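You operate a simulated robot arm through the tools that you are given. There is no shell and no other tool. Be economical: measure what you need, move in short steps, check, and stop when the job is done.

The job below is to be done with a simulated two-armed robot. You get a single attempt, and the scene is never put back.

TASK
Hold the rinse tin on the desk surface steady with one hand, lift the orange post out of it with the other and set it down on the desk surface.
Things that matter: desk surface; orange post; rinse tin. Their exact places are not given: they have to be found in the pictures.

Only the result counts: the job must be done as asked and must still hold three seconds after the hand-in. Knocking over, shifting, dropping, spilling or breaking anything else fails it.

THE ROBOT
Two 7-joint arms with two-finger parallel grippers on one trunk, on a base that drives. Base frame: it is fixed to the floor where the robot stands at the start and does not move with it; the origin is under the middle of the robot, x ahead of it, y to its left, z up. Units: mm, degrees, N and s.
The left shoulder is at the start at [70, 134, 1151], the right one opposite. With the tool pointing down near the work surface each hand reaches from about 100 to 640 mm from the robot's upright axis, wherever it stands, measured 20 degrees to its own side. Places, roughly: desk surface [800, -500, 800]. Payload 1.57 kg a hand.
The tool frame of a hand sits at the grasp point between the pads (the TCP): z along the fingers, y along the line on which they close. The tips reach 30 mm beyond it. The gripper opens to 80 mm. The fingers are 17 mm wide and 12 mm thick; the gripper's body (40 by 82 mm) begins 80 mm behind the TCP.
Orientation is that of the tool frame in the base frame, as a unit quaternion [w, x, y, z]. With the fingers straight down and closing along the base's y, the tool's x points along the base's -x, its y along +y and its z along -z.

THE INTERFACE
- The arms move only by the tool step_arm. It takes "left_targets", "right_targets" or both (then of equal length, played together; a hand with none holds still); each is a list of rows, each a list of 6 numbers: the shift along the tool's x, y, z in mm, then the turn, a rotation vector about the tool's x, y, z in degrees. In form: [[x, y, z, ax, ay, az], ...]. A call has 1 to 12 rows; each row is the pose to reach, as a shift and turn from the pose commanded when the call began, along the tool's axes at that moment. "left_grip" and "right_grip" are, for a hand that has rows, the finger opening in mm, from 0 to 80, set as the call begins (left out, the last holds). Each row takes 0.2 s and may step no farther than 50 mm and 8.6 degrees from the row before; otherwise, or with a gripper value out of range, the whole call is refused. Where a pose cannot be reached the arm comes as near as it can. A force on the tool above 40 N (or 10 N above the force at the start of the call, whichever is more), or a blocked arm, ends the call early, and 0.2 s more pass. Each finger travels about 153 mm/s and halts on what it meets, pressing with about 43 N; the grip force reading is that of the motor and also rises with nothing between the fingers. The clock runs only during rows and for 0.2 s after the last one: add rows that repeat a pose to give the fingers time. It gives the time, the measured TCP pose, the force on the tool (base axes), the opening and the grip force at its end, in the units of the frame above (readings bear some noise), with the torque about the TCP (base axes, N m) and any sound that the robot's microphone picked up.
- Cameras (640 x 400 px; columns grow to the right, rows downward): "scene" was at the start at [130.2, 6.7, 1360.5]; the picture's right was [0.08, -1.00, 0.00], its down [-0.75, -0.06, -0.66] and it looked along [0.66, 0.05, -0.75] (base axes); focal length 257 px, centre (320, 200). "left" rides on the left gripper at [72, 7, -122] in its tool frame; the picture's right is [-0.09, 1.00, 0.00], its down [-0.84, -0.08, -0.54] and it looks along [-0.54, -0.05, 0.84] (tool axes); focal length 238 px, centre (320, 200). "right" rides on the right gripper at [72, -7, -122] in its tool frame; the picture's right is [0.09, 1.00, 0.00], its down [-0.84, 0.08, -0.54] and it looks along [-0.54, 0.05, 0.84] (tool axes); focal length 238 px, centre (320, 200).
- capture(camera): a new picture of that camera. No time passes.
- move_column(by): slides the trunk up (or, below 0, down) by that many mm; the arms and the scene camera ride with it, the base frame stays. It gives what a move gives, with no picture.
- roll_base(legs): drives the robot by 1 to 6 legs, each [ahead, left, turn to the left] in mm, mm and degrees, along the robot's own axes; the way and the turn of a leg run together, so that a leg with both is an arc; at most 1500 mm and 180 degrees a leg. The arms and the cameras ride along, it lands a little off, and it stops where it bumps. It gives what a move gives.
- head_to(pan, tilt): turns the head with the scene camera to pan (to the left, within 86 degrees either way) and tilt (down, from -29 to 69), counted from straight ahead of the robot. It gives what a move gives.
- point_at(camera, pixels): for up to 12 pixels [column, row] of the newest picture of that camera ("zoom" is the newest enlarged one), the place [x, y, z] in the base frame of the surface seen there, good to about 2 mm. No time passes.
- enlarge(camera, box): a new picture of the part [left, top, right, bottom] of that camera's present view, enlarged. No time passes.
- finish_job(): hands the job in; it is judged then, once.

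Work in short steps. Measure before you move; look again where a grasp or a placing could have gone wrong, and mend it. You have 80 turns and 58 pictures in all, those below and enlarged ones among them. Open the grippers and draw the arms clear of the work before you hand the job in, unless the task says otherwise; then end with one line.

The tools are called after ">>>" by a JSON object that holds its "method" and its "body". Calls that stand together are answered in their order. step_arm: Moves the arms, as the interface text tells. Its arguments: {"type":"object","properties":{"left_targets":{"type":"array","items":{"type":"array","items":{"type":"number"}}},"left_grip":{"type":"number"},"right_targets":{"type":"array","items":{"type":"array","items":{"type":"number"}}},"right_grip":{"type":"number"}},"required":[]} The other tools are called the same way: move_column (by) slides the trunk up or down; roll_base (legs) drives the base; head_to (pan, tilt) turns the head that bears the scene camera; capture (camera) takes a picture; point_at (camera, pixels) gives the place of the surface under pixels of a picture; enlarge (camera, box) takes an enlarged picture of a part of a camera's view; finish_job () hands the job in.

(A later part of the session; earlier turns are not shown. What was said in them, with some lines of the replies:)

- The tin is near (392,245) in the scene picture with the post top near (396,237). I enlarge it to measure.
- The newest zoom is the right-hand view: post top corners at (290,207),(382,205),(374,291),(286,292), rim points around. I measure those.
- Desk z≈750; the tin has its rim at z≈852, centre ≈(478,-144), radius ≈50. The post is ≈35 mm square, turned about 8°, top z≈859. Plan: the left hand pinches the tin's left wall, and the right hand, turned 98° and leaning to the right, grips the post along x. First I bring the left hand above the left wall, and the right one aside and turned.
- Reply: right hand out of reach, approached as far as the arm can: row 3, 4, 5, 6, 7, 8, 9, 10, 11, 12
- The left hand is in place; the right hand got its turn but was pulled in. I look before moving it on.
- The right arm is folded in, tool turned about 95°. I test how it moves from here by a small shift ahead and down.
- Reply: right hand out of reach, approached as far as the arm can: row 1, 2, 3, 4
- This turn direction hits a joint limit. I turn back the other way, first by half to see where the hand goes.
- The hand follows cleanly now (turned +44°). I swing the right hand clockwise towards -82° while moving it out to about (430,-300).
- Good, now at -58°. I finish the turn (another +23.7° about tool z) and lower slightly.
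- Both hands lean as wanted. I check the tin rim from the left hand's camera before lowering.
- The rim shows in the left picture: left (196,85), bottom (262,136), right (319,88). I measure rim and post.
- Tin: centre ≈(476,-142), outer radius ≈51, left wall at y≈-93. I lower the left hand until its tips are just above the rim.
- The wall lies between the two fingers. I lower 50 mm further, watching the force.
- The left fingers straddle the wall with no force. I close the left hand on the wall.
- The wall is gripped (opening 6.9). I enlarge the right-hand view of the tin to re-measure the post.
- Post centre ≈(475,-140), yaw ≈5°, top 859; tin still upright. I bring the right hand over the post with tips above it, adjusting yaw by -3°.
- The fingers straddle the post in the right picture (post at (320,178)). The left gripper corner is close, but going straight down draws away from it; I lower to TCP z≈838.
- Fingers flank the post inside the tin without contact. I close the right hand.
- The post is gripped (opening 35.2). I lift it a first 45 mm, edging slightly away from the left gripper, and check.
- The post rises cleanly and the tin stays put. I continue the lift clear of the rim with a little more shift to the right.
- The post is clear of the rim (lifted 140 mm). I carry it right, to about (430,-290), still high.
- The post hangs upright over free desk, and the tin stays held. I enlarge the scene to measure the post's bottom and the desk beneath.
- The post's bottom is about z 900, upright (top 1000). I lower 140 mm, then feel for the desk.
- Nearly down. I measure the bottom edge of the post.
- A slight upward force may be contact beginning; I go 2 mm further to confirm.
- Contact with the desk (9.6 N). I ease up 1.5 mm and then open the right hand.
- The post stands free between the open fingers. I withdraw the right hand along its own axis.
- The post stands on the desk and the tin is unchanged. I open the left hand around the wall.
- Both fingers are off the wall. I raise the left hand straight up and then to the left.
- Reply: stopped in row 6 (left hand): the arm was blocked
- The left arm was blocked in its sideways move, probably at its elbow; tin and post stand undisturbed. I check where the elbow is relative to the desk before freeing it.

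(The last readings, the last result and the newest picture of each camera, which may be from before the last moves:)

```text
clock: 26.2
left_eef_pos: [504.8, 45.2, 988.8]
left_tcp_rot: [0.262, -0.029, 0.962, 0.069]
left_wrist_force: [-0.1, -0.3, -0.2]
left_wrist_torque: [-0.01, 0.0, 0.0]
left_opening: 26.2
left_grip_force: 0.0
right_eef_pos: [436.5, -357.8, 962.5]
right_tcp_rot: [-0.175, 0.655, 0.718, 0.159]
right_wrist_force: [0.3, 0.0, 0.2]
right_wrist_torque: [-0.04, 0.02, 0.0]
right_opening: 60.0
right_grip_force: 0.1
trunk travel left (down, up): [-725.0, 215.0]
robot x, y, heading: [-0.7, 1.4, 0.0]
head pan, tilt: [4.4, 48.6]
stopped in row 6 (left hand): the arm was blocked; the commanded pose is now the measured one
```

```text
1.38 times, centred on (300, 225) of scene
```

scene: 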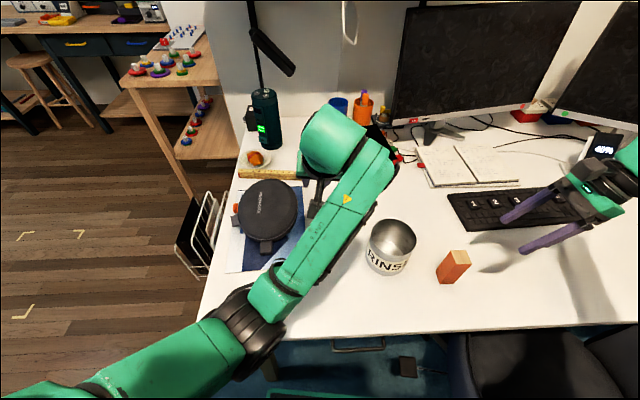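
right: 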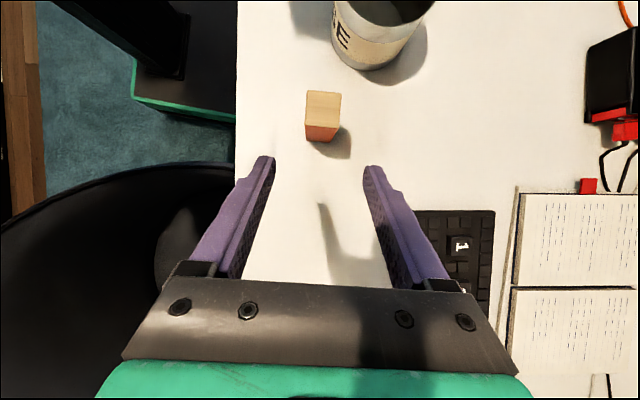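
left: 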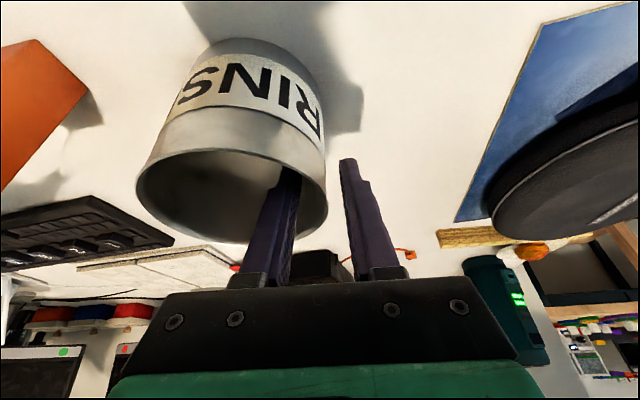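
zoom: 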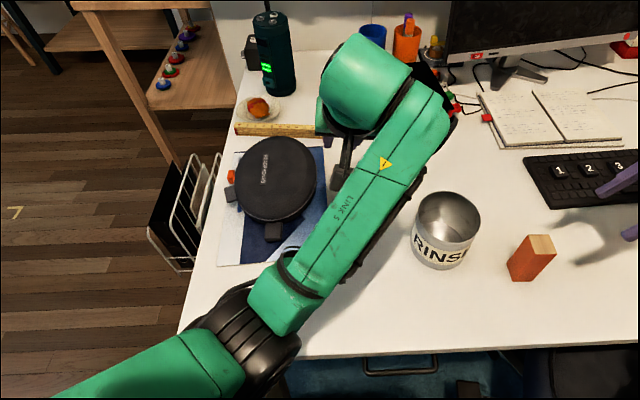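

The elbow is in free air (z≈1000), so nothing was touched; it was a joint limit, and the hand is already clear. I raise it a little and open it.

>>> {"method": "step_arm", "body": {"left_targets": [[-10, 2, -17, 0, 0, 0], [-20, 5, -34, 0, 0, 0], [-20, 5, -34, 0, 0, 0], [-20, 5, -34, 0, 0, 0]], "left_grip": 80}}

>>> {"method": "capture", "body": {"camera": "scene"}}

>>> {"method": "capture", "body": {"camera": "left"}}

```text
clock: 27.4
left_eef_pos: [521.3, 88.4, 1006.4]
left_tcp_rot: [0.26, -0.05, 0.956, 0.123]
left_wrist_force: [0.8, -0.3, 1.4]
left_wrist_torque: [0.0, 0.05, -0.01]
left_opening: 80.0
left_grip_force: 0.1
left hand out of reach, approached as far as the arm can: row 2, 3, 4
right_eef_pos: [435.3, -358.3, 962.9]
right_tcp_rot: [-0.176, 0.655, 0.717, 0.16]
right_wrist_force: [-0.4, -0.6, -0.2]
right_wrist_torque: [-0.04, -0.01, 0.0]
right_opening: 60.3
right_grip_force: 0.0
trunk travel left (down, up): [-725.0, 215.0]
robot x, y, heading: [0.7, -2.1, 0.1]
head pan, tilt: [4.4, 48.6]
stopped in row 4 (left hand): the arm was blocked; the commanded pose is now the measured one
```

```text
25 pictures are left
```

scene: 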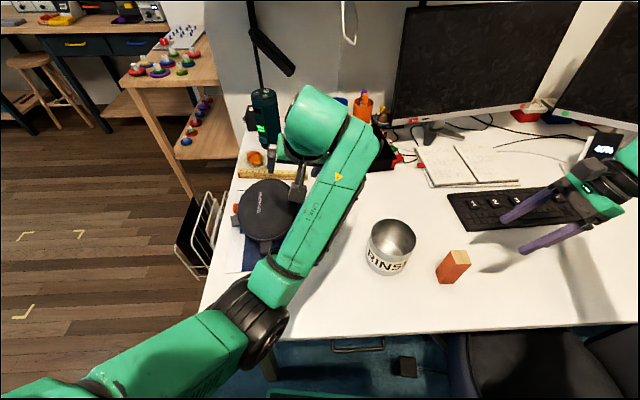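

```text
24 pictures are left
```

left: 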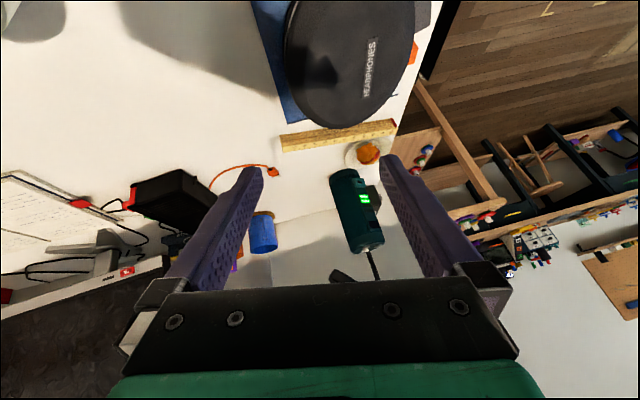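

The post stands at (452,262) on the desk, the tin stands upright at (392,245), and both hands are open and clear. I hand in.

>>> {"method": "finish_job", "body": {}}

```text
The job is handed in.
```

The left hand held the rinse tin by its rim while the right hand lifted the orange post out and stood it upright on the desk; both hands are now open and clear of the work.
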